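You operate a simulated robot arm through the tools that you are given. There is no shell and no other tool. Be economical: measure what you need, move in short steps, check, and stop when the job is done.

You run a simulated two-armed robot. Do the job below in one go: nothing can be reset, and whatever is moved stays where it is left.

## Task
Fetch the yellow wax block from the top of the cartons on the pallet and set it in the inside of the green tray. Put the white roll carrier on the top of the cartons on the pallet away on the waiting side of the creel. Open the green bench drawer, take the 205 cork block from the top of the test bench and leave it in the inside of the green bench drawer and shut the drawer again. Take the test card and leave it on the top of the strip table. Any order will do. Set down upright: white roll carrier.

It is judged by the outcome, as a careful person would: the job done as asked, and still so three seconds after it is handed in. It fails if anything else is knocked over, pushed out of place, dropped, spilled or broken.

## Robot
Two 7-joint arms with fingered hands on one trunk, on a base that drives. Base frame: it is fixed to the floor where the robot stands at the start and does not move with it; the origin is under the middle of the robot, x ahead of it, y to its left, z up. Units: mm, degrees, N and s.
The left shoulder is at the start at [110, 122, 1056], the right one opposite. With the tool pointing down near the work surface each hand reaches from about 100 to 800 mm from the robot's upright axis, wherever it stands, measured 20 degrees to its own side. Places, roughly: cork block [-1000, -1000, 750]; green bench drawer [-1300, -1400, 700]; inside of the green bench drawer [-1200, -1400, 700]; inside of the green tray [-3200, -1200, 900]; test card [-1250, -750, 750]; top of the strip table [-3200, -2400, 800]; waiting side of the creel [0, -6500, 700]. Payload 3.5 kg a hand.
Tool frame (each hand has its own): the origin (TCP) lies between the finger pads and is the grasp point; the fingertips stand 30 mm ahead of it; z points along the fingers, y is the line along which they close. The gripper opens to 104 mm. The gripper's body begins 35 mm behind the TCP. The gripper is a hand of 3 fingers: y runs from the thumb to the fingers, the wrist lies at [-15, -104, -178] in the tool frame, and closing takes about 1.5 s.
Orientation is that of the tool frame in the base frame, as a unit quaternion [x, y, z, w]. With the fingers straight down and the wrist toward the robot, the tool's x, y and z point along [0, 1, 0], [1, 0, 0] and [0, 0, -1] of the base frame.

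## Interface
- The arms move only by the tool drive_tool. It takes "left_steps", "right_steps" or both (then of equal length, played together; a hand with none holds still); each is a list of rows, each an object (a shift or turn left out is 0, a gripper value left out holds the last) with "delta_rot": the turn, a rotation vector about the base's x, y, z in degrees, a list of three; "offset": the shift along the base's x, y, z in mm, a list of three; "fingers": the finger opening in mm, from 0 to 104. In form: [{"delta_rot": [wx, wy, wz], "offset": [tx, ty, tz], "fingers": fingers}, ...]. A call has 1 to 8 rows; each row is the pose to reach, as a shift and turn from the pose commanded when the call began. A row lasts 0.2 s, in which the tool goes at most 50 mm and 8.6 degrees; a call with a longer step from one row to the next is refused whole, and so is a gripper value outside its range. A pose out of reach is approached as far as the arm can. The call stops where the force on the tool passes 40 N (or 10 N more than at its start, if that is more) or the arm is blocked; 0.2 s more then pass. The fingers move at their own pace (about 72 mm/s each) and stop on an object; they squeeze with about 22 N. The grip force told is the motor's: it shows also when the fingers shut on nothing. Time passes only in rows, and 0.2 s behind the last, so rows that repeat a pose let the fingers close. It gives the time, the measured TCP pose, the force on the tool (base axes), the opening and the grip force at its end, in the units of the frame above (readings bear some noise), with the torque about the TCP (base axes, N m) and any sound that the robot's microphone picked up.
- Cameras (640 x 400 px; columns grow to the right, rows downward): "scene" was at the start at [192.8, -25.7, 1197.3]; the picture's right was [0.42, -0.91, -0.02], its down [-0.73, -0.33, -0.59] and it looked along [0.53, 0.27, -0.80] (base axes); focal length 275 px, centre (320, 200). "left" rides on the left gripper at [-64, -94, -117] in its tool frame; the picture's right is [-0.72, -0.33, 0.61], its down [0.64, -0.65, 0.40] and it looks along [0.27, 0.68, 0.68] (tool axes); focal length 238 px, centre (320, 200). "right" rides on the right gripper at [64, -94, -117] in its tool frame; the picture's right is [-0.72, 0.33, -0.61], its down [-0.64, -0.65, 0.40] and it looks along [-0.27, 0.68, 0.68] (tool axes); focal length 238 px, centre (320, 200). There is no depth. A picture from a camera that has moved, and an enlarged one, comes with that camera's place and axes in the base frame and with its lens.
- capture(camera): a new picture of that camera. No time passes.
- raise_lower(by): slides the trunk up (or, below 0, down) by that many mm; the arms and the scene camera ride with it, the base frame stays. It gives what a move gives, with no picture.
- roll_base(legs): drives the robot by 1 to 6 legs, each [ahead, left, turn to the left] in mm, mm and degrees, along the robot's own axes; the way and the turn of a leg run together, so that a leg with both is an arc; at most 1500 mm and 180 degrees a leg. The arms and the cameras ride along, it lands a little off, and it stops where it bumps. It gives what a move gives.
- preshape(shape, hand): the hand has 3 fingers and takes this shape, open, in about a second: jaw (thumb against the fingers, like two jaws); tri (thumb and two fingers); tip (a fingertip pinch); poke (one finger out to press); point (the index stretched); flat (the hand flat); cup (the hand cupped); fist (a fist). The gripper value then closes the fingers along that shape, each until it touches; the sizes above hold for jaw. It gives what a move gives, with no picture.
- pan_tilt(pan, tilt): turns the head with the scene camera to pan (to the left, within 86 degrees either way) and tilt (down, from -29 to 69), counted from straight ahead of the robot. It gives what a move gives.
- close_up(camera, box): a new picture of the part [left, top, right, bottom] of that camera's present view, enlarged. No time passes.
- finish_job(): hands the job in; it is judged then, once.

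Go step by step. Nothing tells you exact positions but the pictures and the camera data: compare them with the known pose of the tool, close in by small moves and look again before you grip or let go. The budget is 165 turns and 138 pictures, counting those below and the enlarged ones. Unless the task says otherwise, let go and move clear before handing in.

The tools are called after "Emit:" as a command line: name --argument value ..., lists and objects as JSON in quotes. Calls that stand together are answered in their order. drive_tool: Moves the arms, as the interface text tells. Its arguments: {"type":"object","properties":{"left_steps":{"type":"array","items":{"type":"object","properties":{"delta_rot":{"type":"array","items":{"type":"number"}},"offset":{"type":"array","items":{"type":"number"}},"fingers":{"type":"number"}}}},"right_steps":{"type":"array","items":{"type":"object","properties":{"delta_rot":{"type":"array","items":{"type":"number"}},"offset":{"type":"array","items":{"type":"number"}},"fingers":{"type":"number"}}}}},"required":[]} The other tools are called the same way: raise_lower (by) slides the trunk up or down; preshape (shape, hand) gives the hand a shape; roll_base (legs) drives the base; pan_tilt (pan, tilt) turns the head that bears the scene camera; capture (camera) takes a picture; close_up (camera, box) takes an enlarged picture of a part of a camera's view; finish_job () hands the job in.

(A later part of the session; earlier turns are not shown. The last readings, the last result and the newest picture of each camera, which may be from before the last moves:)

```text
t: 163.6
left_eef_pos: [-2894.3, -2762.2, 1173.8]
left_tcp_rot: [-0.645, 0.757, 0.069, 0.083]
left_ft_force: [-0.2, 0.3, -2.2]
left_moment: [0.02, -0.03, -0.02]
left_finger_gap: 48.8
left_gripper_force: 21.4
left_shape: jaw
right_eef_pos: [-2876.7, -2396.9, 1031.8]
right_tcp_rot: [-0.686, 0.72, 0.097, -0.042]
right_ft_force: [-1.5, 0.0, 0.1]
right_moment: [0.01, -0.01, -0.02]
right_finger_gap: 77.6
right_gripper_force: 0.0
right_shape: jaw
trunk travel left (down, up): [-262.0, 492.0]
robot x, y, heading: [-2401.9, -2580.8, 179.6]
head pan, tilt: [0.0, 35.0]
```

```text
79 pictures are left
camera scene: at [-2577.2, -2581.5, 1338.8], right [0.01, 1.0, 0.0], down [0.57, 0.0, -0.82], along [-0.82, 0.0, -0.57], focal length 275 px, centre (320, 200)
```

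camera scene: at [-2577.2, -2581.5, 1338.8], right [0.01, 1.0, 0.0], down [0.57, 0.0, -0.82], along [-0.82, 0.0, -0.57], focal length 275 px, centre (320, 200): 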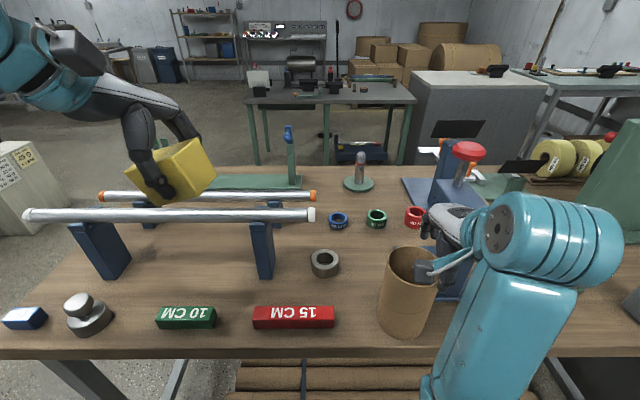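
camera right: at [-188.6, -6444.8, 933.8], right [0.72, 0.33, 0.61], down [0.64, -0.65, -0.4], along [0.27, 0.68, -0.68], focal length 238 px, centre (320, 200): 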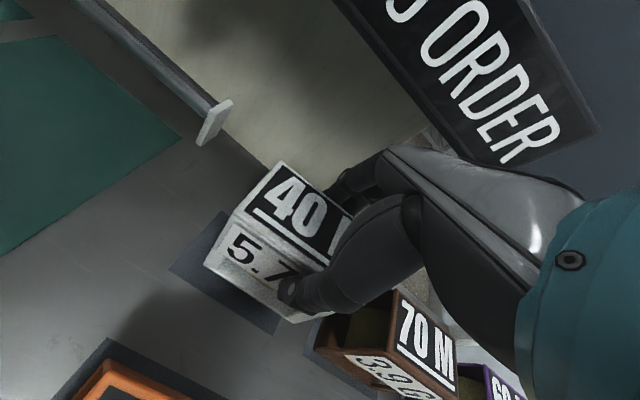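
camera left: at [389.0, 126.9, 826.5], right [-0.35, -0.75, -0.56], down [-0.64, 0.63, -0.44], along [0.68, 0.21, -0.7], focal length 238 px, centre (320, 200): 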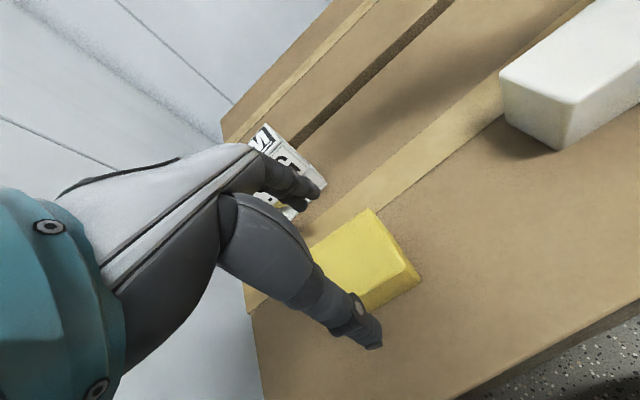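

The counter beyond has blue, green, and red trays. Continue up the aisle to face it.

Emit:
roll_base --legs '[[0, -1250, 0]]'

Emit:
capture --camera "scene"

```text
t: 164.9
left_eef_pos: [-2893.7, -2720.7, 1173.8]
left_tcp_rot: [-0.646, 0.756, 0.07, 0.082]
left_ft_force: [1.3, -0.1, -2.6]
left_moment: [0.06, 0.01, -0.01]
left_finger_gap: 48.7
left_gripper_force: 21.9
left_shape: jaw
right_eef_pos: [-2875.3, -2366.3, 1034.5]
right_tcp_rot: [0.704, -0.702, -0.095, 0.044]
right_ft_force: [4.1, -17.4, -2.6]
right_moment: [0.12, -0.11, 0.86]
right_finger_gap: 77.7
right_gripper_force: 0.0
right_shape: jaw
trunk travel left (down, up): [-262.0, 492.0]
robot x, y, heading: [-2403.9, -2534.3, 180.0]
head pan, tilt: [0.0, 35.0]
stopped in leg 1: the force on the tool passed its limit (the readings are from after the stop); the commanded pose is now the measured one
```

```text
78 pictures are left
camera scene: at [-2576.4, -2539.3, 1338.8], right [0.0, 1.0, 0.0], down [0.57, 0.0, -0.82], along [-0.82, 0.0, -0.57], focal length 275 px, centre (320, 200)
```

scene: 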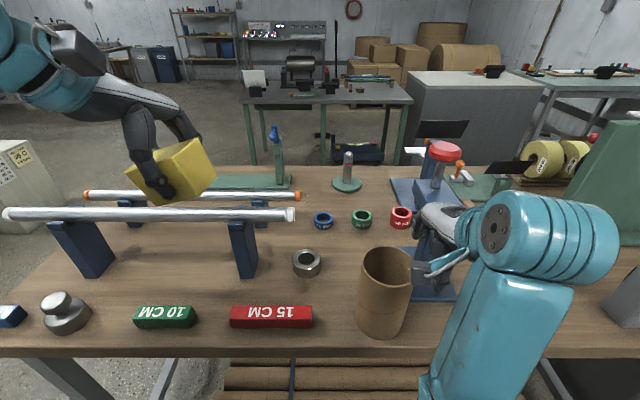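

The right hand has touched the small press on the table. Backing straight off the way I came and then checking.

Emit:
roll_base --legs '[[0, 70, 0], [-300, 0, 0]]'

Emit:
pan_tilt --pan -10 --tilt 25

Emit:
capture --camera "scene"

Emit:
close_up --camera "scene" --box '[320, 130, 540, 280]'

```text
t: 167.6
left_eef_pos: [-2593.1, -2790.1, 1173.5]
left_tcp_rot: [-0.646, 0.756, 0.069, 0.082]
left_ft_force: [0.0, -0.6, -2.8]
left_moment: [-0.01, -0.01, -0.01]
left_finger_gap: 48.5
left_gripper_force: 21.7
left_shape: jaw
right_eef_pos: [-2575.9, -2434.4, 1032.4]
right_tcp_rot: [-0.703, 0.703, 0.095, -0.046]
right_ft_force: [0.7, -1.2, 0.3]
right_moment: [0.0, 0.03, 0.02]
right_finger_gap: 77.7
right_gripper_force: 0.0
right_shape: jaw
trunk travel left (down, up): [-262.0, 492.0]
robot x, y, heading: [-2105.1, -2608.7, -179.8]
head pan, tilt: [0.0, 35.0]
```

```text
t: 168.3
left_eef_pos: [-2593.1, -2789.6, 1173.2]
left_tcp_rot: [-0.647, 0.755, 0.068, 0.083]
left_ft_force: [-0.4, -0.4, -2.4]
left_moment: [-0.03, -0.01, -0.02]
left_finger_gap: 48.6
left_gripper_force: 21.8
left_shape: jaw
right_eef_pos: [-2578.2, -2433.2, 1033.7]
right_tcp_rot: [-0.703, 0.704, 0.095, -0.045]
right_ft_force: [-0.7, 0.4, -0.1]
right_moment: [-0.02, -0.02, -0.01]
right_finger_gap: 77.8
right_gripper_force: 0.0
right_shape: jaw
trunk travel left (down, up): [-262.0, 492.0]
robot x, y, heading: [-2102.5, -2606.5, -179.9]
head pan, tilt: [-10.0, 25.0]
```

```text
77 pictures are left
camera scene: at [-2279.2, -2591.4, 1354.5], right [0.17, 0.99, 0.0], down [0.42, -0.07, -0.91], along [-0.89, 0.16, -0.42], focal length 275 px, centre (320, 200)
```

scene: 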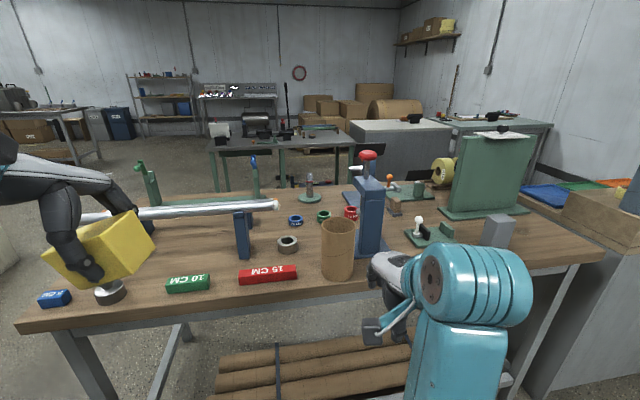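

```text
2.67 times, centred on (430, 205) of scene
camera zoom: at [-2279.2, -2591.4, 1354.5], right [0.17, 0.99, 0.0], down [0.42, -0.07, -0.91], along [-0.89, 0.16, -0.42], focal length 732 px, centre (27, 187)
```

zoom: 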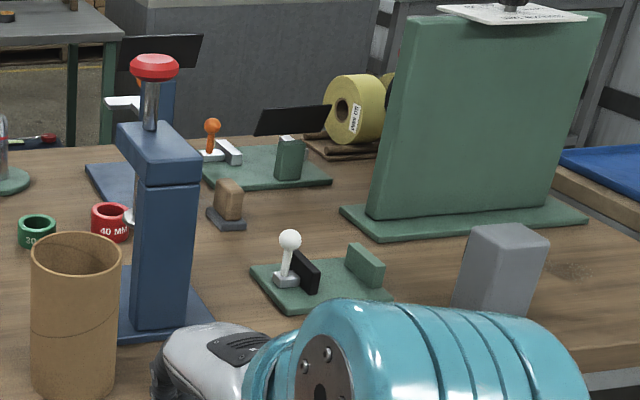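

The press is standing as before. Now with more distance, move on up the aisle to the counter with trays.

Emit:
roll_base --legs '[[0, -1250, 0]]'

Emit:
capture --camera "scene"

```text
t: 174.6
left_eef_pos: [-2592.8, -1542.6, 1173.6]
left_tcp_rot: [-0.646, 0.756, 0.068, 0.082]
left_ft_force: [-1.0, -0.3, -2.5]
left_moment: [0.01, 0.01, 0.01]
left_finger_gap: 48.6
left_gripper_force: 21.7
left_shape: jaw
right_eef_pos: [-2578.3, -1185.0, 1033.3]
right_tcp_rot: [-0.702, 0.705, 0.095, -0.045]
right_ft_force: [-0.3, 0.8, -0.6]
right_moment: [0.02, -0.01, 0.0]
right_finger_gap: 77.7
right_gripper_force: 0.0
right_shape: jaw
trunk travel left (down, up): [-262.0, 492.0]
robot x, y, heading: [-2104.6, -1361.2, -180.1]
head pan, tilt: [-10.0, 25.0]
```

```text
75 pictures are left
camera scene: at [-2280.5, -1343.1, 1354.6], right [0.17, 0.98, 0.0], down [0.42, -0.07, -0.91], along [-0.89, 0.16, -0.42], focal length 275 px, centre (320, 200)
```

scene: 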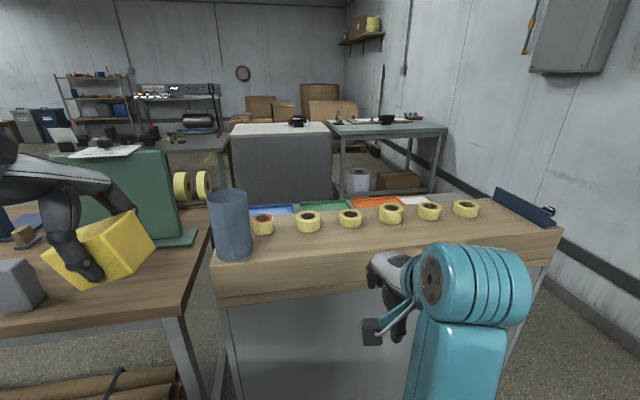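

The green tray is at about [-3200,-1160], behind tape rolls on the counter. Raise the trunk for clearance, then line up the left hand with it.

Emit:
raise_lower --by 120

Emit:
roll_base --legs '[[0, -350, 0], [350, 0, 0]]'

Emit:
pan_tilt --pan 5 --tilt 40

Emit:
capture --camera "scene"

Emit:
capture --camera "left"

```text
t: 176.1
left_eef_pos: [-2595.2, -1542.4, 1292.7]
left_tcp_rot: [-0.646, 0.755, 0.069, 0.084]
left_ft_force: [0.3, 0.0, -2.9]
left_moment: [0.06, 0.03, 0.01]
left_finger_gap: 48.7
left_gripper_force: 22.2
left_shape: jaw
right_eef_pos: [-2579.4, -1183.2, 1156.8]
right_tcp_rot: [-0.7, 0.706, 0.1, -0.046]
right_ft_force: [0.4, -0.3, 0.7]
right_moment: [0.0, 0.02, 0.0]
right_finger_gap: 77.9
right_gripper_force: 0.0
right_shape: jaw
trunk travel left (down, up): [-382.0, 372.0]
robot x, y, heading: [-2104.9, -1355.3, -180.2]
head pan, tilt: [-10.0, 25.0]
```

```text
t: 180.2
left_eef_pos: [-2945.2, -1187.0, 1292.3]
left_tcp_rot: [-0.646, 0.756, 0.068, 0.084]
left_ft_force: [0.3, -0.8, -3.1]
left_moment: [0.02, 0.01, 0.0]
left_finger_gap: 48.7
left_gripper_force: 22.1
left_shape: jaw
right_eef_pos: [-2927.6, -827.2, 1154.1]
right_tcp_rot: [-0.699, 0.707, 0.1, -0.041]
right_ft_force: [-0.2, -0.5, -0.5]
right_moment: [0.01, 0.0, 0.0]
right_finger_gap: 77.6
right_gripper_force: 0.0
right_shape: jaw
trunk travel left (down, up): [-382.0, 372.0]
robot x, y, heading: [-2456.2, -1006.7, 179.9]
head pan, tilt: [-10.0, 25.0]
```

```text
t: 181.0
left_eef_pos: [-2944.3, -1187.5, 1293.1]
left_tcp_rot: [-0.644, 0.757, 0.07, 0.082]
left_ft_force: [-0.4, 0.4, -2.7]
left_moment: [0.01, 0.01, 0.01]
left_finger_gap: 48.6
left_gripper_force: 21.9
left_shape: jaw
right_eef_pos: [-2928.2, -827.2, 1153.4]
right_tcp_rot: [-0.699, 0.707, 0.101, -0.041]
right_ft_force: [-0.4, 0.3, 0.3]
right_moment: [0.04, 0.02, 0.01]
right_finger_gap: 77.8
right_gripper_force: 0.0
right_shape: jaw
trunk travel left (down, up): [-382.0, 372.0]
robot x, y, heading: [-2455.8, -1001.5, 179.9]
head pan, tilt: [5.0, 40.0]
```

```text
74 pictures are left
camera scene: at [-2583.6, -1013.1, 1453.1], right [-0.08, 1.0, 0.0], down [0.64, 0.05, -0.77], along [-0.76, -0.06, -0.64], focal length 275 px, centre (320, 200)
```

scene: 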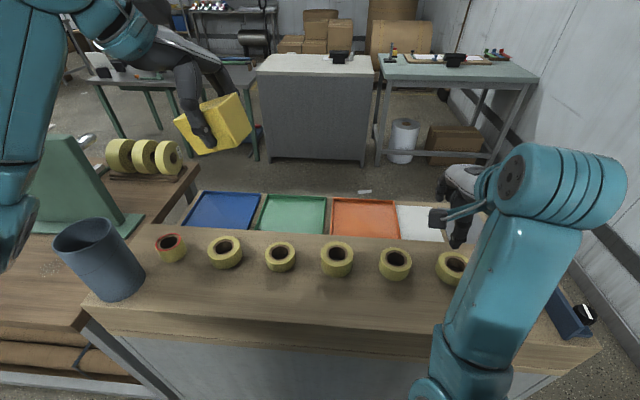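

```text
73 pictures are left
camera left: at [-2846.0, -1164.9, 1420.4], right [0.46, 0.77, -0.44], down [0.56, -0.64, -0.53], along [-0.69, -0.01, -0.72], focal length 238 px, centre (320, 200)
```

left: 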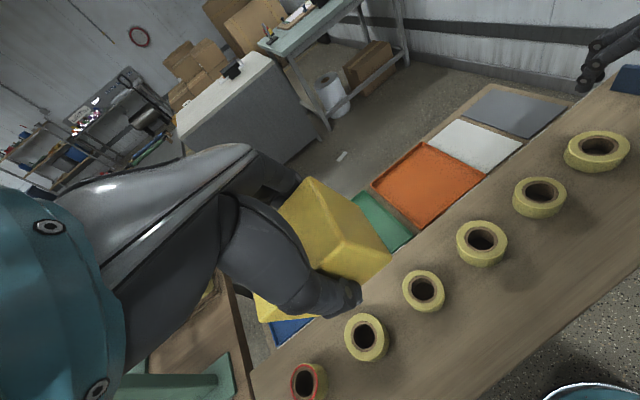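

Trays lie at rim z ≈ 878; green tray centre ≈ [-3176,-1139]. Moving the left hand above it while levelling the block.

Emit:
drive_tool --left_steps '[{"offset": [-40, 8, 0], "delta_rot": [-6, 1, 0]}, {"offset": [-80, 16, 0], "delta_rot": [-12.3, 2.1, 0]}, {"offset": [-120, 24, 0], "delta_rot": [-12.3, 2.1, 0]}, {"offset": [-160, 32, 0], "delta_rot": [-12.3, 2.1, 0]}, {"offset": [-200, 40, -20], "delta_rot": [-12.3, 2.1, 0]}, {"offset": [-232, 48, -50], "delta_rot": [-12.3, 2.1, 0]}, {"offset": [-232, 48, -95], "delta_rot": [-12.3, 2.1, 0]}, {"offset": [-232, 48, -130], "delta_rot": [-12.3, 2.1, 0]}]'

Emit:
capture --camera "left"

Emit:
capture --camera "scene"

```text
t: 182.8
left_eef_pos: [-3177.1, -1140.6, 1163.8]
left_tcp_rot: [-0.649, 0.761, -0.001, -0.001]
left_ft_force: [-0.4, -0.9, -3.6]
left_moment: [0.02, 0.02, 0.0]
left_finger_gap: 48.3
left_gripper_force: 21.7
left_shape: jaw
left hand out of reach, approached as far as the arm can: row 6, 7
right_eef_pos: [-2927.8, -826.3, 1154.7]
right_tcp_rot: [-0.699, 0.707, 0.1, -0.042]
right_ft_force: [-0.2, 0.6, -0.2]
right_moment: [0.03, -0.02, -0.03]
right_finger_gap: 77.8
right_gripper_force: 0.0
right_shape: jaw
trunk travel left (down, up): [-382.0, 372.0]
robot x, y, heading: [-2453.4, -1001.3, 180.0]
head pan, tilt: [5.0, 40.0]
```

```text
72 pictures are left
camera left: at [-3073.3, -1091.5, 1277.8], right [0.44, 0.66, -0.62], down [0.54, -0.74, -0.4], along [-0.72, -0.16, -0.68], focal length 238 px, centre (320, 200)
```

left: 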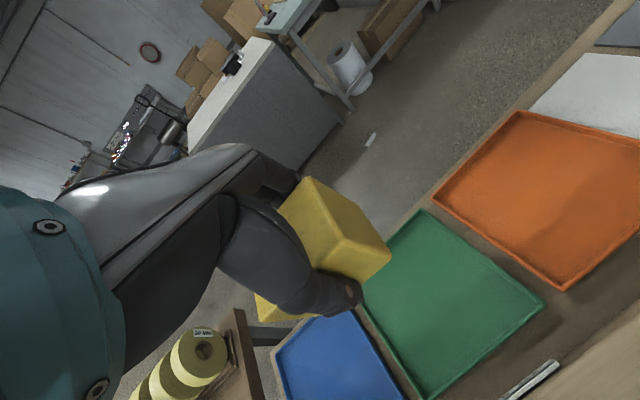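

```text
71 pictures are left
camera scene: at [-2584.0, -1013.1, 1453.0], right [-0.08, 1.0, 0.0], down [0.64, 0.05, -0.77], along [-0.76, -0.06, -0.64], focal length 275 px, centre (320, 200)
```

scene: 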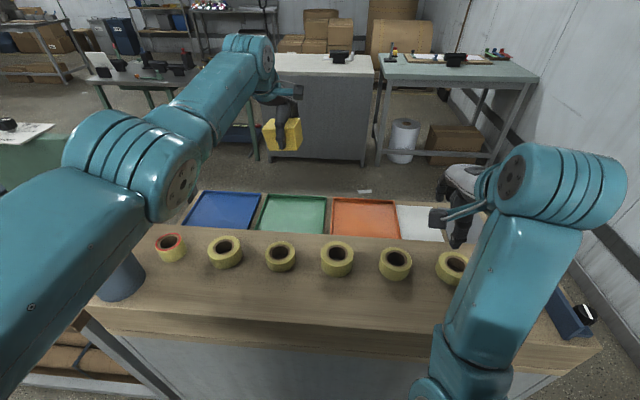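

Tray centre by the hand camera: [-3189,-1147]. Descending in part and checking arm clearance over the rolls.

Emit:
drive_tool --left_steps '[{"offset": [-8, -5, -40]}, {"offset": [-8, -5, -80]}, {"offset": [-8, -5, -120]}, {"offset": [-8, -5, -160]}, {"offset": [-8, -5, -190]}, {"offset": [-8, -5, -190]}]'

Emit:
capture --camera "scene"

Emit:
capture --camera "left"

```text
t: 184.2
left_eef_pos: [-3166.1, -1144.2, 976.0]
left_tcp_rot: [-0.648, 0.761, -0.001, -0.001]
left_ft_force: [0.5, 1.2, -2.6]
left_moment: [0.0, -0.02, -0.01]
left_finger_gap: 48.4
left_gripper_force: 22.6
left_shape: jaw
left hand out of reach, approached as far as the arm can: row 1, 2, 3, 4, 5, 6
right_eef_pos: [-2927.9, -826.6, 1153.3]
right_tcp_rot: [-0.699, 0.707, 0.099, -0.043]
right_ft_force: [-0.2, 0.2, 0.4]
right_moment: [-0.01, -0.01, 0.0]
right_finger_gap: 77.8
right_gripper_force: 0.1
right_shape: jaw
trunk travel left (down, up): [-382.0, 372.0]
robot x, y, heading: [-2455.1, -1003.6, 180.1]
head pan, tilt: [5.0, 40.0]
```

```text
70 pictures are left
camera scene: at [-2583.6, -1012.8, 1453.1], right [-0.08, 1.0, 0.0], down [0.64, 0.05, -0.77], along [-0.76, -0.06, -0.64], focal length 275 px, centre (320, 200)
```

scene: 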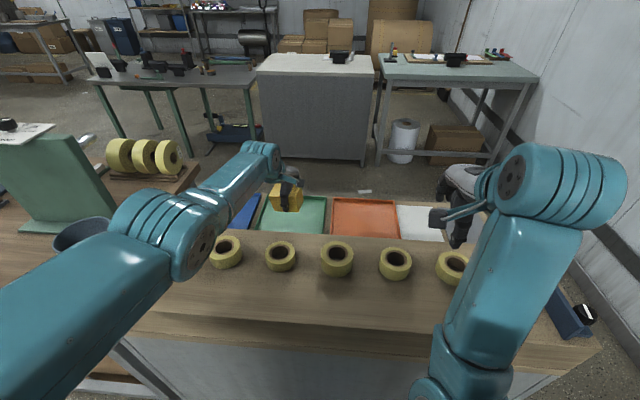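

```text
69 pictures are left
camera left: at [-3061.5, -1095.5, 1090.6], right [0.44, 0.66, -0.62], down [0.54, -0.74, -0.4], along [-0.72, -0.16, -0.68], focal length 238 px, centre (320, 200)
```

left: 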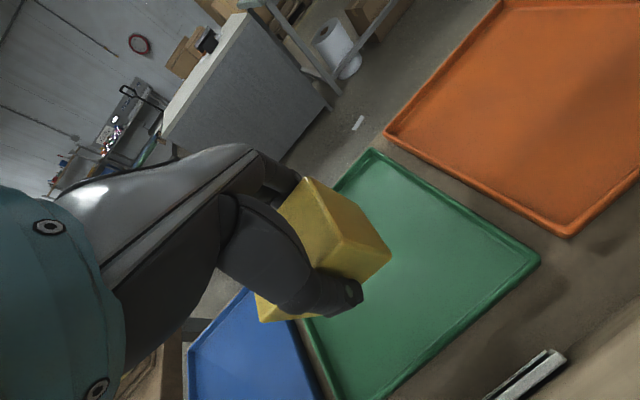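

The arm is at full stretch but its elbow is well above the rolls. I'll inch the base forward 25 mm and lower with the trunk.

Emit:
roll_base --legs '[[25, 0, 0]]'

Emit:
raise_lower --by -55

Emit:
capture --camera "left"

Emit:
capture --camera "scene"

```text
t: 185.0
left_eef_pos: [-3190.6, -1145.0, 974.9]
left_tcp_rot: [-0.648, 0.761, -0.001, 0.0]
left_ft_force: [-0.9, 0.0, -2.0]
left_moment: [0.04, 0.0, -0.01]
left_finger_gap: 48.5
left_gripper_force: 22.1
left_shape: jaw
right_eef_pos: [-2954.0, -826.7, 1154.1]
right_tcp_rot: [-0.699, 0.707, 0.099, -0.041]
right_ft_force: [-0.6, -0.5, -1.1]
right_moment: [-0.01, -0.01, -0.02]
right_finger_gap: 77.7
right_gripper_force: 0.0
right_shape: jaw
trunk travel left (down, up): [-382.0, 372.0]
robot x, y, heading: [-2480.2, -1006.5, 179.6]
head pan, tilt: [5.0, 40.0]
```

```text
t: 186.0
left_eef_pos: [-3189.2, -1145.7, 920.5]
left_tcp_rot: [-0.648, 0.761, -0.002, -0.002]
left_ft_force: [0.3, 0.4, -3.7]
left_moment: [0.0, -0.01, -0.01]
left_finger_gap: 48.4
left_gripper_force: 21.7
left_shape: jaw
right_eef_pos: [-2953.1, -826.9, 1098.6]
right_tcp_rot: [-0.699, 0.707, 0.1, -0.042]
right_ft_force: [-0.9, 0.1, 0.2]
right_moment: [0.03, -0.03, 0.0]
right_finger_gap: 78.0
right_gripper_force: 0.0
right_shape: jaw
trunk travel left (down, up): [-327.0, 427.0]
robot x, y, heading: [-2479.5, -1005.2, 179.9]
head pan, tilt: [5.0, 40.0]
```

```text
68 pictures are left
camera left: at [-3086.1, -1096.0, 1036.1], right [0.44, 0.66, -0.62], down [0.54, -0.74, -0.4], along [-0.72, -0.16, -0.68], focal length 238 px, centre (320, 200)
```

left: 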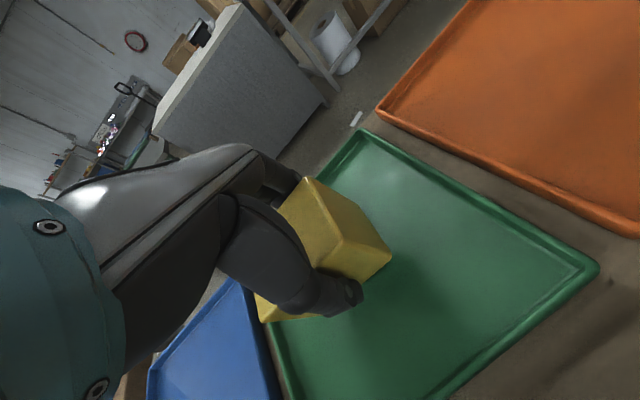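

```text
67 pictures are left
camera scene: at [-2624.6, -1013.0, 1397.6], right [-0.08, 1.0, 0.0], down [0.64, 0.05, -0.77], along [-0.76, -0.06, -0.64], focal length 275 px, centre (320, 200)
```

scene: 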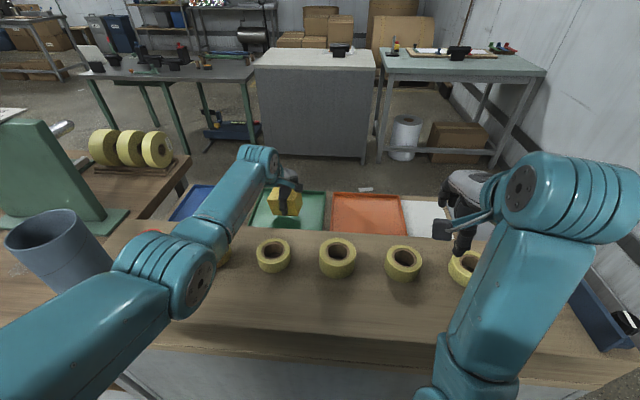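

Block is over the tray's middle. Lowering slowly to contact.

Emit:
raise_lower --by -9

Emit:
raise_lower --by -5

```text
t: 186.6
left_eef_pos: [-3189.1, -1144.6, 910.6]
left_tcp_rot: [-0.648, 0.761, 0.0, -0.002]
left_ft_force: [1.0, 0.1, -2.1]
left_moment: [0.02, 0.03, 0.0]
left_finger_gap: 48.4
left_gripper_force: 21.7
left_shape: jaw
right_eef_pos: [-2952.6, -827.1, 1088.8]
right_tcp_rot: [-0.698, 0.708, 0.1, -0.041]
right_ft_force: [-0.4, -0.2, 0.1]
right_moment: [0.0, -0.01, -0.01]
right_finger_gap: 77.8
right_gripper_force: 0.1
right_shape: jaw
trunk travel left (down, up): [-318.0, 436.0]
robot x, y, heading: [-2479.4, -1009.4, 180.2]
head pan, tilt: [5.0, 40.0]
```

```text
t: 187.1
left_eef_pos: [-3189.9, -1145.1, 905.8]
left_tcp_rot: [-0.649, 0.761, -0.002, -0.002]
left_ft_force: [0.8, 0.2, -2.5]
left_moment: [0.01, 0.0, -0.01]
left_finger_gap: 48.5
left_gripper_force: 22.1
left_shape: jaw
right_eef_pos: [-2952.9, -826.6, 1085.3]
right_tcp_rot: [-0.699, 0.707, 0.101, -0.042]
right_ft_force: [-1.0, -0.2, 0.2]
right_moment: [0.0, 0.0, -0.02]
right_finger_gap: 77.9
right_gripper_force: 0.0
right_shape: jaw
trunk travel left (down, up): [-313.0, 441.0]
robot x, y, heading: [-2476.2, -1001.4, 180.0]
head pan, tilt: [5.0, 40.0]
```

Still no contact; going on in small steps.

Emit:
raise_lower --by -5

Emit:
raise_lower --by -5

Emit:
raise_lower --by -5

Emit:
close_up --camera "scene" --box '[230, 140, 370, 250]'

```text
t: 187.7
left_eef_pos: [-3190.4, -1145.7, 901.1]
left_tcp_rot: [-0.649, 0.761, -0.001, -0.001]
left_ft_force: [0.1, -0.1, -2.7]
left_moment: [0.01, -0.02, -0.04]
left_finger_gap: 48.0
left_gripper_force: 21.6
left_shape: jaw
right_eef_pos: [-2953.2, -827.5, 1080.3]
right_tcp_rot: [-0.699, 0.707, 0.099, -0.042]
right_ft_force: [0.1, 0.2, 0.3]
right_moment: [-0.01, 0.02, -0.01]
right_finger_gap: 77.5
right_gripper_force: 0.0
right_shape: jaw
trunk travel left (down, up): [-308.0, 446.0]
robot x, y, heading: [-2481.0, -1004.2, 180.0]
head pan, tilt: [5.0, 40.0]
```

```text
t: 188.2
left_eef_pos: [-3189.7, -1145.6, 896.3]
left_tcp_rot: [-0.649, 0.761, -0.002, -0.002]
left_ft_force: [-0.2, 1.7, 0.3]
left_moment: [-0.09, -0.04, -0.04]
left_finger_gap: 48.7
left_gripper_force: 22.0
left_shape: jaw
right_eef_pos: [-2953.4, -827.1, 1075.8]
right_tcp_rot: [-0.699, 0.707, 0.099, -0.042]
right_ft_force: [-0.3, -0.4, -0.2]
right_moment: [0.02, 0.0, 0.0]
right_finger_gap: 77.9
right_gripper_force: 0.0
right_shape: jaw
trunk travel left (down, up): [-303.0, 451.0]
robot x, y, heading: [-2479.7, -1003.9, 180.0]
head pan, tilt: [5.0, 40.0]
```

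```text
t: 188.7
left_eef_pos: [-3188.8, -1144.4, 894.7]
left_tcp_rot: [-0.649, 0.761, 0.0, -0.002]
left_ft_force: [0.2, 0.4, 9.1]
left_moment: [-0.12, -0.25, 0.04]
left_finger_gap: 49.0
left_gripper_force: 21.9
left_shape: jaw
right_eef_pos: [-2952.1, -826.3, 1070.8]
right_tcp_rot: [-0.698, 0.707, 0.101, -0.042]
right_ft_force: [0.6, -0.3, 0.4]
right_moment: [-0.01, 0.01, -0.02]
right_finger_gap: 77.7
right_gripper_force: 0.0
right_shape: jaw
trunk travel left (down, up): [-298.0, 456.0]
robot x, y, heading: [-2480.6, -1003.9, 179.8]
head pan, tilt: [5.0, 40.0]
```

```text
3.64 times, centred on (300, 195) of scene
camera zoom: at [-2634.1, -1012.7, 1368.3], right [-0.08, 1.0, 0.0], down [0.64, 0.05, -0.77], along [-0.76, -0.07, -0.64], focal length 999 px, centre (393, 218)
```

zoom: 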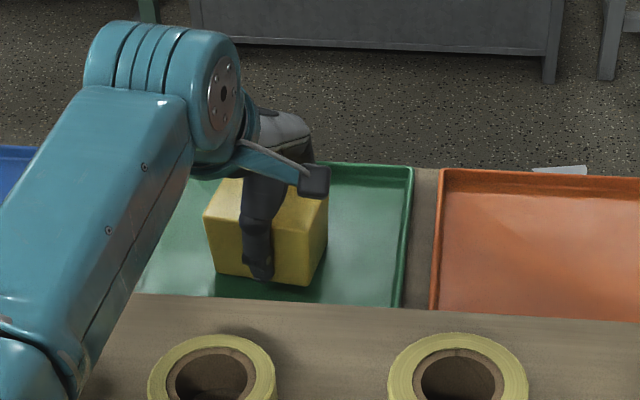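

Block rests in the tray (9 N up). Opening and lifting with the trunk.

Emit:
drive_tool --left_steps '[{"fingers": 90}, {"fingers": 90}, {"fingers": 90}, {"fingers": 90}]'

Emit:
raise_lower --by 220

Emit:
capture --camera "scene"

```text
t: 189.7
left_eef_pos: [-3187.9, -1144.8, 892.2]
left_tcp_rot: [-0.649, 0.761, -0.002, -0.001]
left_ft_force: [-1.2, 0.1, 0.0]
left_moment: [0.0, 0.01, 0.02]
left_finger_gap: 89.9
left_gripper_force: 0.1
left_shape: jaw
right_eef_pos: [-2952.8, -826.2, 1069.9]
right_tcp_rot: [-0.699, 0.707, 0.099, -0.042]
right_ft_force: [0.6, 0.2, 0.3]
right_moment: [0.02, -0.01, -0.03]
right_finger_gap: 77.9
right_gripper_force: 0.1
right_shape: jaw
trunk travel left (down, up): [-298.0, 456.0]
robot x, y, heading: [-2479.0, -1002.1, 179.8]
head pan, tilt: [5.0, 40.0]
```

```text
t: 192.1
left_eef_pos: [-3185.5, -1146.5, 1150.0]
left_tcp_rot: [-0.648, 0.761, 0.016, -0.023]
left_ft_force: [-0.1, -0.2, -0.4]
left_moment: [-0.02, -0.05, -0.02]
left_finger_gap: 89.8
left_gripper_force: 0.0
left_shape: jaw
right_eef_pos: [-2953.8, -827.1, 1289.9]
right_tcp_rot: [-0.698, 0.707, 0.099, -0.042]
right_ft_force: [0.8, 0.3, 0.0]
right_moment: [0.03, 0.0, 0.02]
right_finger_gap: 77.8
right_gripper_force: 0.0
right_shape: jaw
trunk travel left (down, up): [-518.0, 236.0]
robot x, y, heading: [-2477.2, -1007.6, 179.7]
head pan, tilt: [5.0, 40.0]
```

```text
65 pictures are left
camera scene: at [-2583.8, -1013.1, 1589.8], right [-0.08, 1.0, 0.0], down [0.64, 0.05, -0.77], along [-0.76, -0.06, -0.64], focal length 275 px, centre (320, 200)
```

scene: 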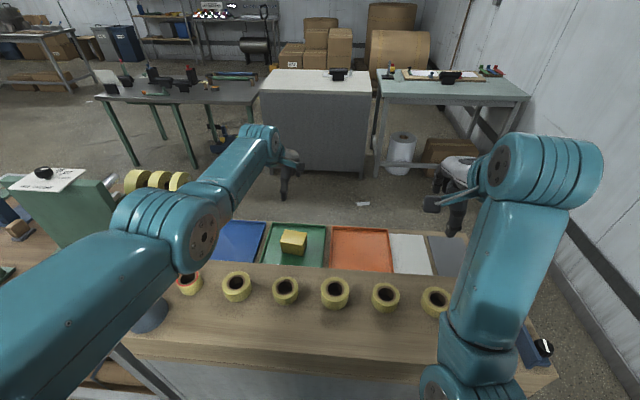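

Yellow block is in the green tray. Next the test bench: retract, back off and turn around to see its rear side, where the green drawer may be.

Emit:
drive_tool --left_steps '[{"offset": [45, 0, 0]}, {"offset": [90, 0, 0]}, {"offset": [135, 0, 0]}, {"offset": [180, 0, 0]}, {"offset": [220, 0, 0]}]'

Emit:
roll_base --legs '[[-330, 0, 0], [0, 0, 180]]'

Emit:
pan_tilt --pan 0 --tilt 35

Emit:
capture --camera "scene"

```text
t: 193.3
left_eef_pos: [-2964.8, -1143.4, 1150.2]
left_tcp_rot: [-0.649, 0.76, 0.018, -0.024]
left_ft_force: [-0.2, 0.5, 0.2]
left_moment: [-0.03, 0.01, -0.04]
left_finger_gap: 90.2
left_gripper_force: 0.2
left_shape: jaw
right_eef_pos: [-2952.0, -827.3, 1290.4]
right_tcp_rot: [-0.699, 0.707, 0.1, -0.041]
right_ft_force: [-0.7, -0.2, -0.2]
right_moment: [-0.04, 0.02, 0.02]
right_finger_gap: 77.8
right_gripper_force: 0.0
right_shape: jaw
trunk travel left (down, up): [-518.0, 236.0]
robot x, y, heading: [-2480.3, -1003.7, 180.0]
head pan, tilt: [5.0, 40.0]
```

```text
t: 202.8
left_eef_pos: [-1660.6, -872.1, 1151.7]
left_tcp_rot: [0.765, 0.643, 0.024, 0.019]
left_ft_force: [1.0, -0.1, -0.2]
left_moment: [0.02, 0.0, -0.02]
left_finger_gap: 89.6
left_gripper_force: 0.0
left_shape: jaw
right_eef_pos: [-1678.4, -1189.8, 1289.6]
right_tcp_rot: [0.712, 0.694, 0.041, 0.1]
right_ft_force: [0.6, 0.0, 0.2]
right_moment: [0.0, -0.03, 0.02]
right_finger_gap: 77.9
right_gripper_force: 0.1
right_shape: jaw
trunk travel left (down, up): [-518.0, 236.0]
robot x, y, heading: [-2147.5, -1005.3, -0.8]
head pan, tilt: [5.0, 40.0]
```

```text
t: 203.4
left_eef_pos: [-1661.1, -872.1, 1151.8]
left_tcp_rot: [0.765, 0.643, 0.023, 0.018]
left_ft_force: [0.6, -0.1, 0.5]
left_moment: [-0.01, -0.04, 0.0]
left_finger_gap: 89.9
left_gripper_force: 0.0
left_shape: jaw
right_eef_pos: [-1680.4, -1189.9, 1290.3]
right_tcp_rot: [0.712, 0.694, 0.041, 0.1]
right_ft_force: [1.3, 0.2, 0.4]
right_moment: [0.0, 0.0, -0.03]
right_finger_gap: 77.9
right_gripper_force: 0.0
right_shape: jaw
trunk travel left (down, up): [-518.0, 236.0]
robot x, y, heading: [-2148.7, -1002.8, -0.8]
head pan, tilt: [0.0, 35.0]
```

```text
64 pictures are left
camera scene: at [-2044.6, -1008.5, 1597.4], right [-0.02, -1.0, 0.0], down [-0.57, 0.01, -0.82], along [0.82, -0.01, -0.57], focal length 275 px, centre (320, 200)
```

scene: 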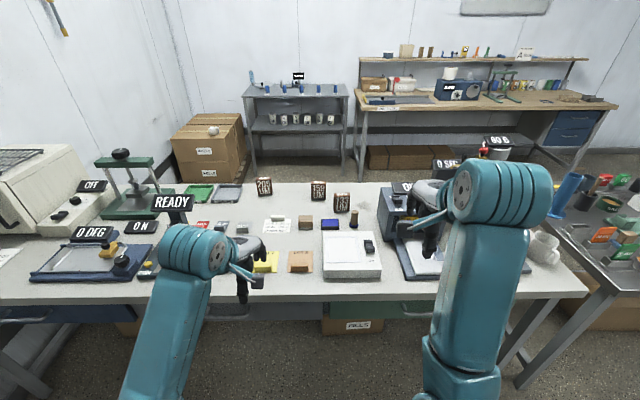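

From here I see drawers under this edge (a green one right of centre) and the 205 block at the far edge. Zooming in on the bench top.

Emit:
close_up --camera "scene" --box '[180, 170, 400, 330]'

Emit:
pan_tilt --pan -5 --tilt 60

Emit:
capture --camera "scene"

```text
2.50 times, centred on (290, 250) of scene
camera zoom: at [-2044.6, -1008.5, 1597.4], right [-0.02, -1.0, 0.0], down [-0.57, 0.01, -0.82], along [0.82, -0.01, -0.57], focal length 687 px, centre (395, 75)
```

zoom: 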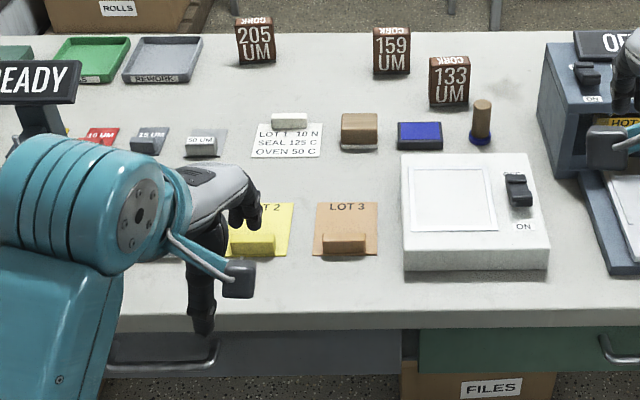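

```text
t: 204.3
left_eef_pos: [-1661.3, -872.0, 1151.2]
left_tcp_rot: [0.765, 0.643, 0.023, 0.018]
left_ft_force: [-0.6, -0.5, 0.2]
left_moment: [-0.02, 0.0, -0.03]
left_finger_gap: 89.9
left_gripper_force: 0.1
left_shape: jaw
right_eef_pos: [-1679.2, -1189.1, 1289.4]
right_tcp_rot: [0.712, 0.694, 0.042, 0.1]
right_ft_force: [0.4, 0.1, 0.5]
right_moment: [0.04, 0.0, -0.01]
right_finger_gap: 77.7
right_gripper_force: 0.0
right_shape: jaw
trunk travel left (down, up): [-518.0, 236.0]
robot x, y, heading: [-2154.0, -1005.0, -0.8]
head pan, tilt: [-5.0, 60.0]
```

```text
62 pictures are left
camera scene: at [-2066.3, -1014.0, 1563.2], right [-0.1, -0.99, 0.0], down [-0.86, 0.09, -0.5], along [0.5, -0.05, -0.87], focal length 275 px, centre (320, 200)
```

scene: 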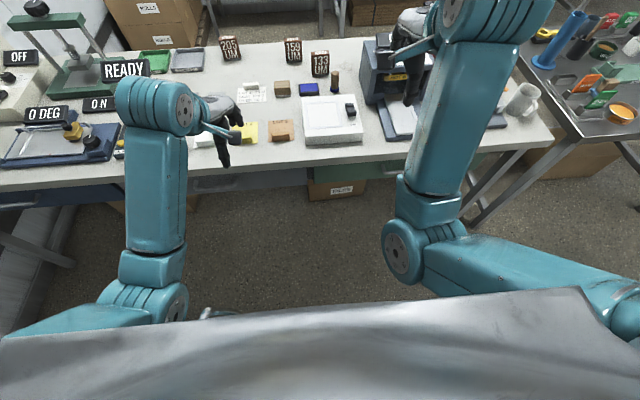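

The 205 cork block stands near the far (+x) edge; the white "LOT 1 / SEAL / OVEN" card is probably the test card. First I'll open the green drawer on this side: back off, move right and lower to see it.

Emit:
roll_base --legs '[[-150, 0, 1], [0, -280, 0]]'

Emit:
raise_lower --by -330

Emit:
pan_tilt --pan 0 --tilt 30

Emit:
capture --camera "scene"

```text
t: 207.2
left_eef_pos: [-1814.5, -1143.7, 1151.9]
left_tcp_rot: [0.76, 0.65, 0.022, 0.017]
left_ft_force: [0.1, -0.5, 0.4]
left_moment: [0.0, 0.02, 0.0]
left_finger_gap: 89.9
left_gripper_force: 0.1
left_shape: jaw
right_eef_pos: [-1827.6, -1461.2, 1289.7]
right_tcp_rot: [0.706, 0.7, 0.042, 0.1]
right_ft_force: [-0.6, -0.1, -0.8]
right_moment: [-0.03, 0.02, -0.03]
right_finger_gap: 77.7
right_gripper_force: 0.0
right_shape: jaw
trunk travel left (down, up): [-518.0, 236.0]
robot x, y, heading: [-2298.8, -1281.6, 0.1]
head pan, tilt: [-5.0, 60.0]
```

```text
t: 210.5
left_eef_pos: [-1815.8, -1142.8, 821.9]
left_tcp_rot: [0.76, 0.65, 0.023, 0.018]
left_ft_force: [-0.4, -0.8, -0.4]
left_moment: [0.04, 0.03, -0.02]
left_finger_gap: 90.0
left_gripper_force: 0.0
left_shape: jaw
right_eef_pos: [-1821.1, -1479.9, 950.2]
right_tcp_rot: [0.713, 0.691, 0.017, 0.117]
right_ft_force: [0.2, -0.7, -0.2]
right_moment: [0.0, 0.01, -0.01]
right_finger_gap: 77.4
right_gripper_force: 0.1
right_shape: jaw
trunk travel left (down, up): [-188.0, 566.0]
robot x, y, heading: [-2300.7, -1287.1, 0.1]
head pan, tilt: [-5.0, 60.0]
```

```text
t: 211.4
left_eef_pos: [-1815.6, -1142.4, 821.8]
left_tcp_rot: [0.76, 0.649, 0.023, 0.017]
left_ft_force: [0.2, 0.4, -0.3]
left_moment: [-0.01, 0.0, -0.01]
left_finger_gap: 89.9
left_gripper_force: 0.0
left_shape: jaw
right_eef_pos: [-1819.1, -1477.9, 950.1]
right_tcp_rot: [0.713, 0.691, 0.017, 0.118]
right_ft_force: [0.6, 0.2, -0.8]
right_moment: [0.02, 0.01, -0.03]
right_finger_gap: 78.1
right_gripper_force: 0.0
right_shape: jaw
trunk travel left (down, up): [-188.0, 566.0]
robot x, y, heading: [-2303.4, -1284.7, -0.2]
head pan, tilt: [0.0, 30.0]
```

```text
61 pictures are left
camera scene: at [-2093.2, -1286.4, 1270.2], right [0.0, -1.0, 0.0], down [-0.5, 0.0, -0.87], along [0.87, 0.0, -0.5], focal length 275 px, centre (320, 200)
```

scene: 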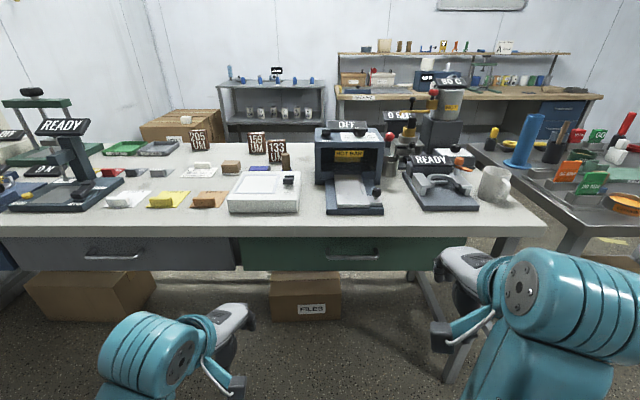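

Green drawer front spans y ≈ -1090…-1600 with a bar handle near [-1570,-1366,805]. I'll turn the right hand to point forward (closing vertically) and bring it before the handle.

Emit:
drive_tool --right_steps '[{"offset": [15, 14, -16], "delta_rot": [0.5, -8.4, 0.8], "fingers": 104}, {"offset": [30, 28, -32], "delta_rot": [1, -16.8, 1.6]}, {"offset": [45, 42, -48], "delta_rot": [1.5, -25.2, 2.4]}, {"offset": [60, 56, -64], "delta_rot": [2.1, -33.6, 3.2]}, {"offset": [75, 70, -80], "delta_rot": [2.6, -42, 4]}, {"offset": [90, 84, -96], "delta_rot": [3.1, -50.4, 4.8]}, {"offset": [105, 98, -112], "delta_rot": [3.6, -58.8, 5.6]}, {"offset": [120, 112, -128], "delta_rot": [4.2, -67.2, 6.4]}]'

Emit:
drive_tool --right_steps '[{"offset": [5, 0, -8], "delta_rot": [0.3, -5.5, 0.6]}, {"offset": [10, 0, -17], "delta_rot": [0.7, -11.5, 1.1]}, {"offset": [10, 0, -17], "delta_rot": [0.7, -11.5, 1.1]}]'

Emit:
capture --camera "right"

Emit:
capture --camera "scene"

```text
t: 212.0
left_eef_pos: [-1815.2, -1144.1, 820.3]
left_tcp_rot: [0.76, 0.649, 0.023, 0.017]
left_ft_force: [-0.1, 0.1, -0.2]
left_moment: [0.0, 0.01, -0.02]
left_finger_gap: 89.8
left_gripper_force: 0.1
left_shape: jaw
right_eef_pos: [-1773.4, -1455.0, 1033.0]
right_tcp_rot: [0.681, 0.662, 0.184, 0.254]
right_ft_force: [0.2, -0.6, -0.4]
right_moment: [0.01, -0.02, -0.03]
right_finger_gap: 103.7
right_gripper_force: 0.0
right_shape: jaw
trunk travel left (down, up): [-188.0, 566.0]
robot x, y, heading: [-2301.0, -1282.8, -0.1]
head pan, tilt: [0.0, 30.0]
stopped in row 2 (right hand): the arm was blocked; the commanded pose is now the measured one
```

```text
t: 212.8
left_eef_pos: [-1814.6, -1144.5, 821.3]
left_tcp_rot: [0.759, 0.65, 0.023, 0.017]
left_ft_force: [0.1, -0.1, 0.3]
left_moment: [0.01, 0.03, -0.04]
left_finger_gap: 89.7
left_gripper_force: 0.0
left_shape: jaw
right_eef_pos: [-1762.2, -1458.5, 1025.3]
right_tcp_rot: [0.651, 0.635, 0.261, 0.324]
right_ft_force: [-0.5, 0.6, -0.5]
right_moment: [0.03, -0.03, 0.03]
right_finger_gap: 103.8
right_gripper_force: 0.0
right_shape: jaw
trunk travel left (down, up): [-188.0, 566.0]
robot x, y, heading: [-2301.9, -1281.6, -0.0]
head pan, tilt: [0.0, 30.0]
```

```text
60 pictures are left
camera right: at [-1906.9, -1385.6, 1025.7], right [-0.29, -0.65, 0.7], down [-0.16, -0.69, -0.71], along [0.94, -0.32, 0.09], focal length 238 px, centre (320, 200)
```

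right: 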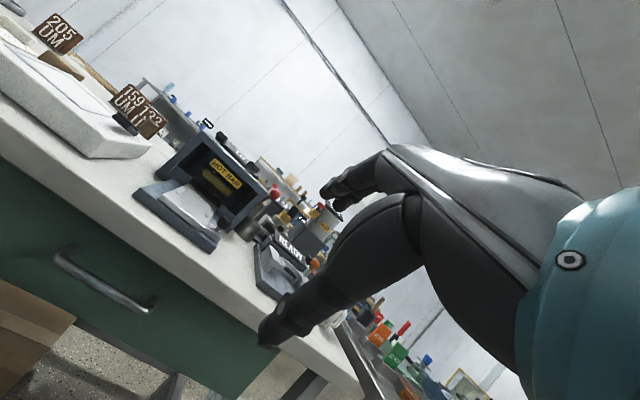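

```text
59 pictures are left
camera scene: at [-2093.1, -1286.4, 1270.3], right [0.0, -1.0, 0.0], down [-0.5, 0.0, -0.87], along [0.87, 0.0, -0.5], focal length 275 px, centre (320, 200)
```

scene: 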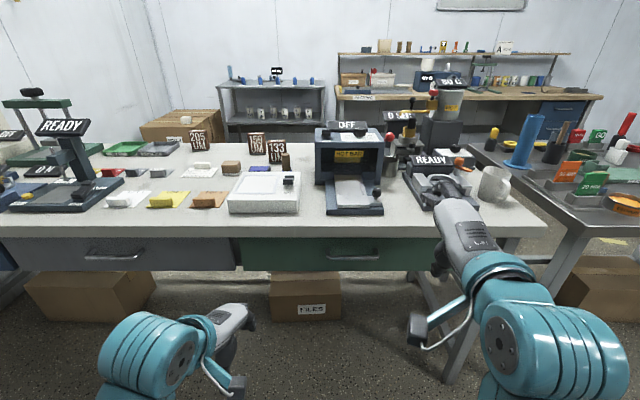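

Triangulated handle: [-1520,-1377,762], bench top ≈ 837. Moving the right hand down in front of it and pitching it further forward.

Emit:
drive_tool --right_steps '[{"offset": [0, 14, -42], "delta_rot": [0.3, -5, 0.6]}, {"offset": [10, 28, -84], "delta_rot": [0.7, -10, 1.1]}, {"offset": [20, 42, -126], "delta_rot": [1, -15, 1.7]}, {"offset": [30, 56, -168], "delta_rot": [1.3, -20, 2.2]}, {"offset": [40, 70, -205], "delta_rot": [1.7, -25, 2.8]}, {"offset": [60, 81, -240], "delta_rot": [2, -30, 3.4]}, {"offset": [75, 81, -252], "delta_rot": [2.4, -35, 3.9]}, {"offset": [75, 81, -252], "delta_rot": [2.4, -35, 3.9]}]'

Emit:
capture --camera "scene"

Emit:
capture --camera "right"

```text
t: 213.3
left_eef_pos: [-1814.7, -1143.9, 821.7]
left_tcp_rot: [0.76, 0.65, 0.023, 0.017]
left_ft_force: [-0.1, -0.2, 0.0]
left_moment: [-0.01, -0.03, 0.0]
left_finger_gap: 89.8
left_gripper_force: 0.1
left_shape: jaw
right_eef_pos: [-1736.5, -1440.1, 1039.1]
right_tcp_rot: [0.593, 0.584, 0.36, 0.422]
right_ft_force: [-0.3, 0.4, -0.3]
right_moment: [-0.02, -0.01, 0.0]
right_finger_gap: 104.1
right_gripper_force: 0.2
right_shape: jaw
trunk travel left (down, up): [-188.0, 566.0]
robot x, y, heading: [-2304.1, -1284.4, 0.2]
head pan, tilt: [0.0, 30.0]
stopped in row 2 (right hand): the arm was blocked; the commanded pose is now the measured one
```

```text
58 pictures are left
camera scene: at [-2093.1, -1286.6, 1270.3], right [0.0, -1.0, 0.0], down [-0.5, 0.0, -0.87], along [0.87, 0.0, -0.5], focal length 275 px, centre (320, 200)
```

scene: 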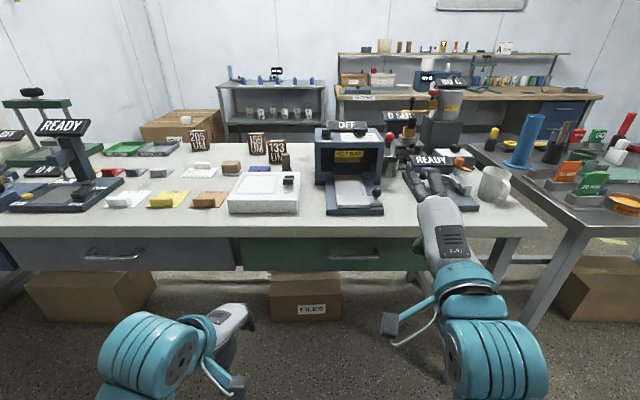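

```text
57 pictures are left
camera right: at [-1875.9, -1370.1, 992.4], right [-0.48, -0.65, 0.58], down [0.08, -0.7, -0.71], along [0.87, -0.3, 0.39], focal length 238 px, centre (320, 200)
```

right: 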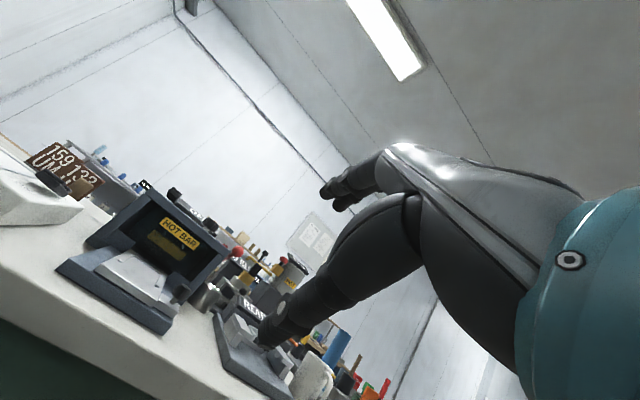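

Lowering with the arm jams in this folded pose, so I'll lower using the trunk instead.

Emit:
raise_lower --by -180

Emit:
drive_tool --right_steps '[{"offset": [20, 15, -5], "delta_rot": [0.5, -7, 0.8]}, {"offset": [40, 30, -10], "delta_rot": [1, -14, 1.6]}, {"offset": [60, 45, -30], "delta_rot": [1.5, -21, 2.4]}, {"offset": [80, 60, -60], "delta_rot": [1.5, -21, 2.4]}, {"offset": [80, 62, -90], "delta_rot": [1.5, -21, 2.4]}, {"offset": [80, 62, -90], "delta_rot": [1.5, -21, 2.4]}]'

Emit:
capture --camera "scene"

```text
t: 215.3
left_eef_pos: [-1812.4, -1143.8, 624.8]
left_tcp_rot: [0.76, 0.65, 0.002, -0.001]
left_ft_force: [0.3, 0.1, -0.2]
left_moment: [0.0, 0.02, 0.01]
left_finger_gap: 89.8
left_gripper_force: 0.2
left_shape: jaw
right_eef_pos: [-1708.0, -1441.6, 811.2]
right_tcp_rot: [0.604, 0.61, 0.319, 0.401]
right_ft_force: [0.2, -0.1, 0.5]
right_moment: [0.0, 0.0, -0.01]
right_finger_gap: 103.9
right_gripper_force: 0.1
right_shape: jaw
trunk travel left (down, up): [-8.0, 746.0]
robot x, y, heading: [-2300.8, -1290.4, 0.2]
head pan, tilt: [0.0, 30.0]
```

```text
t: 216.2
left_eef_pos: [-1814.1, -1143.5, 623.2]
left_tcp_rot: [0.76, 0.65, 0.002, 0.0]
left_ft_force: [0.4, 0.9, -0.1]
left_moment: [0.03, 0.03, -0.02]
left_finger_gap: 90.1
left_gripper_force: 0.0
left_shape: jaw
right_eef_pos: [-1651.4, -1407.0, 758.9]
right_tcp_rot: [0.497, 0.575, 0.404, 0.509]
right_ft_force: [0.4, -0.5, -0.7]
right_moment: [-0.02, -0.02, -0.01]
right_finger_gap: 104.0
right_gripper_force: 0.1
right_shape: jaw
trunk travel left (down, up): [-8.0, 746.0]
robot x, y, heading: [-2304.6, -1286.9, -0.1]
head pan, tilt: [0.0, 30.0]
stopped in row 4 (right hand): the arm was blocked; the commanded pose is now the measured one
```

```text
56 pictures are left
camera scene: at [-1988.4, -1286.5, 1079.2], right [0.0, -1.0, 0.0], down [-0.5, 0.0, -0.87], along [0.87, 0.0, -0.5], focal length 275 px, centre (320, 200)
```

scene: 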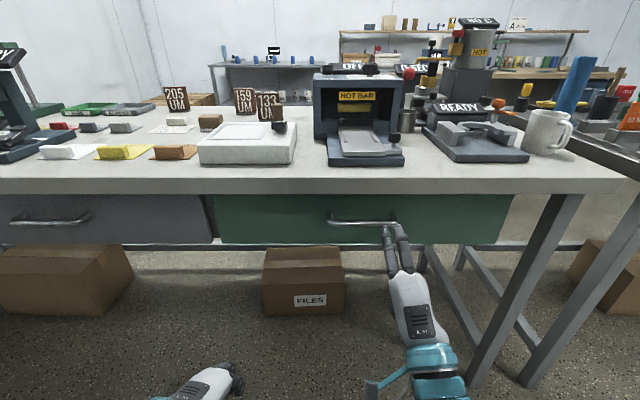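

The fingers are at the handle's right end and nearly level. Take a look through the hand camera, then move in.

Emit:
drive_tool --right_steps '[{"offset": [20, 30, 5], "fingers": 58}, {"offset": [45, 30, 5]}, {"offset": [70, 30, 5]}, {"offset": [70, 30, 5]}]'

Emit:
capture --camera "right"

Emit:
close_up --camera "scene" --box '[280, 160, 480, 320]'

```text
t: 217.2
left_eef_pos: [-1813.7, -1143.9, 623.2]
left_tcp_rot: [0.76, 0.649, 0.002, -0.002]
left_ft_force: [0.0, 0.3, 0.2]
left_moment: [-0.01, 0.06, -0.01]
left_finger_gap: 89.8
left_gripper_force: 0.0
left_shape: jaw
right_eef_pos: [-1582.0, -1376.9, 762.7]
right_tcp_rot: [0.498, 0.575, 0.404, 0.508]
right_ft_force: [-1.0, -0.8, 0.3]
right_moment: [0.0, -0.01, 0.01]
right_finger_gap: 58.2
right_gripper_force: 0.1
right_shape: jaw
trunk travel left (down, up): [-8.0, 746.0]
robot x, y, heading: [-2302.1, -1282.7, -0.2]
head pan, tilt: [0.0, 30.0]
```

```text
55 pictures are left
camera right: at [-1711.5, -1326.1, 679.0], right [-0.56, -0.62, 0.54], down [0.29, -0.76, -0.58], along [0.78, -0.17, 0.61], focal length 238 px, centre (320, 200)
```

right: 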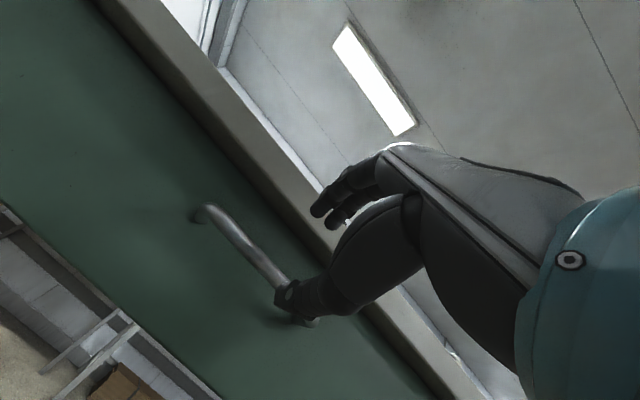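

```text
2.50 times, centred on (380, 240) of scene
camera zoom: at [-1988.0, -1286.5, 1079.0], right [0.0, -1.0, 0.0], down [-0.5, 0.0, -0.87], along [0.87, 0.0, -0.5], focal length 687 px, centre (170, 100)
```

zoom: 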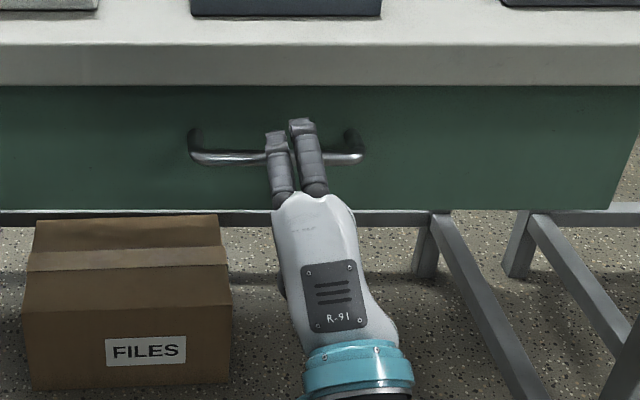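

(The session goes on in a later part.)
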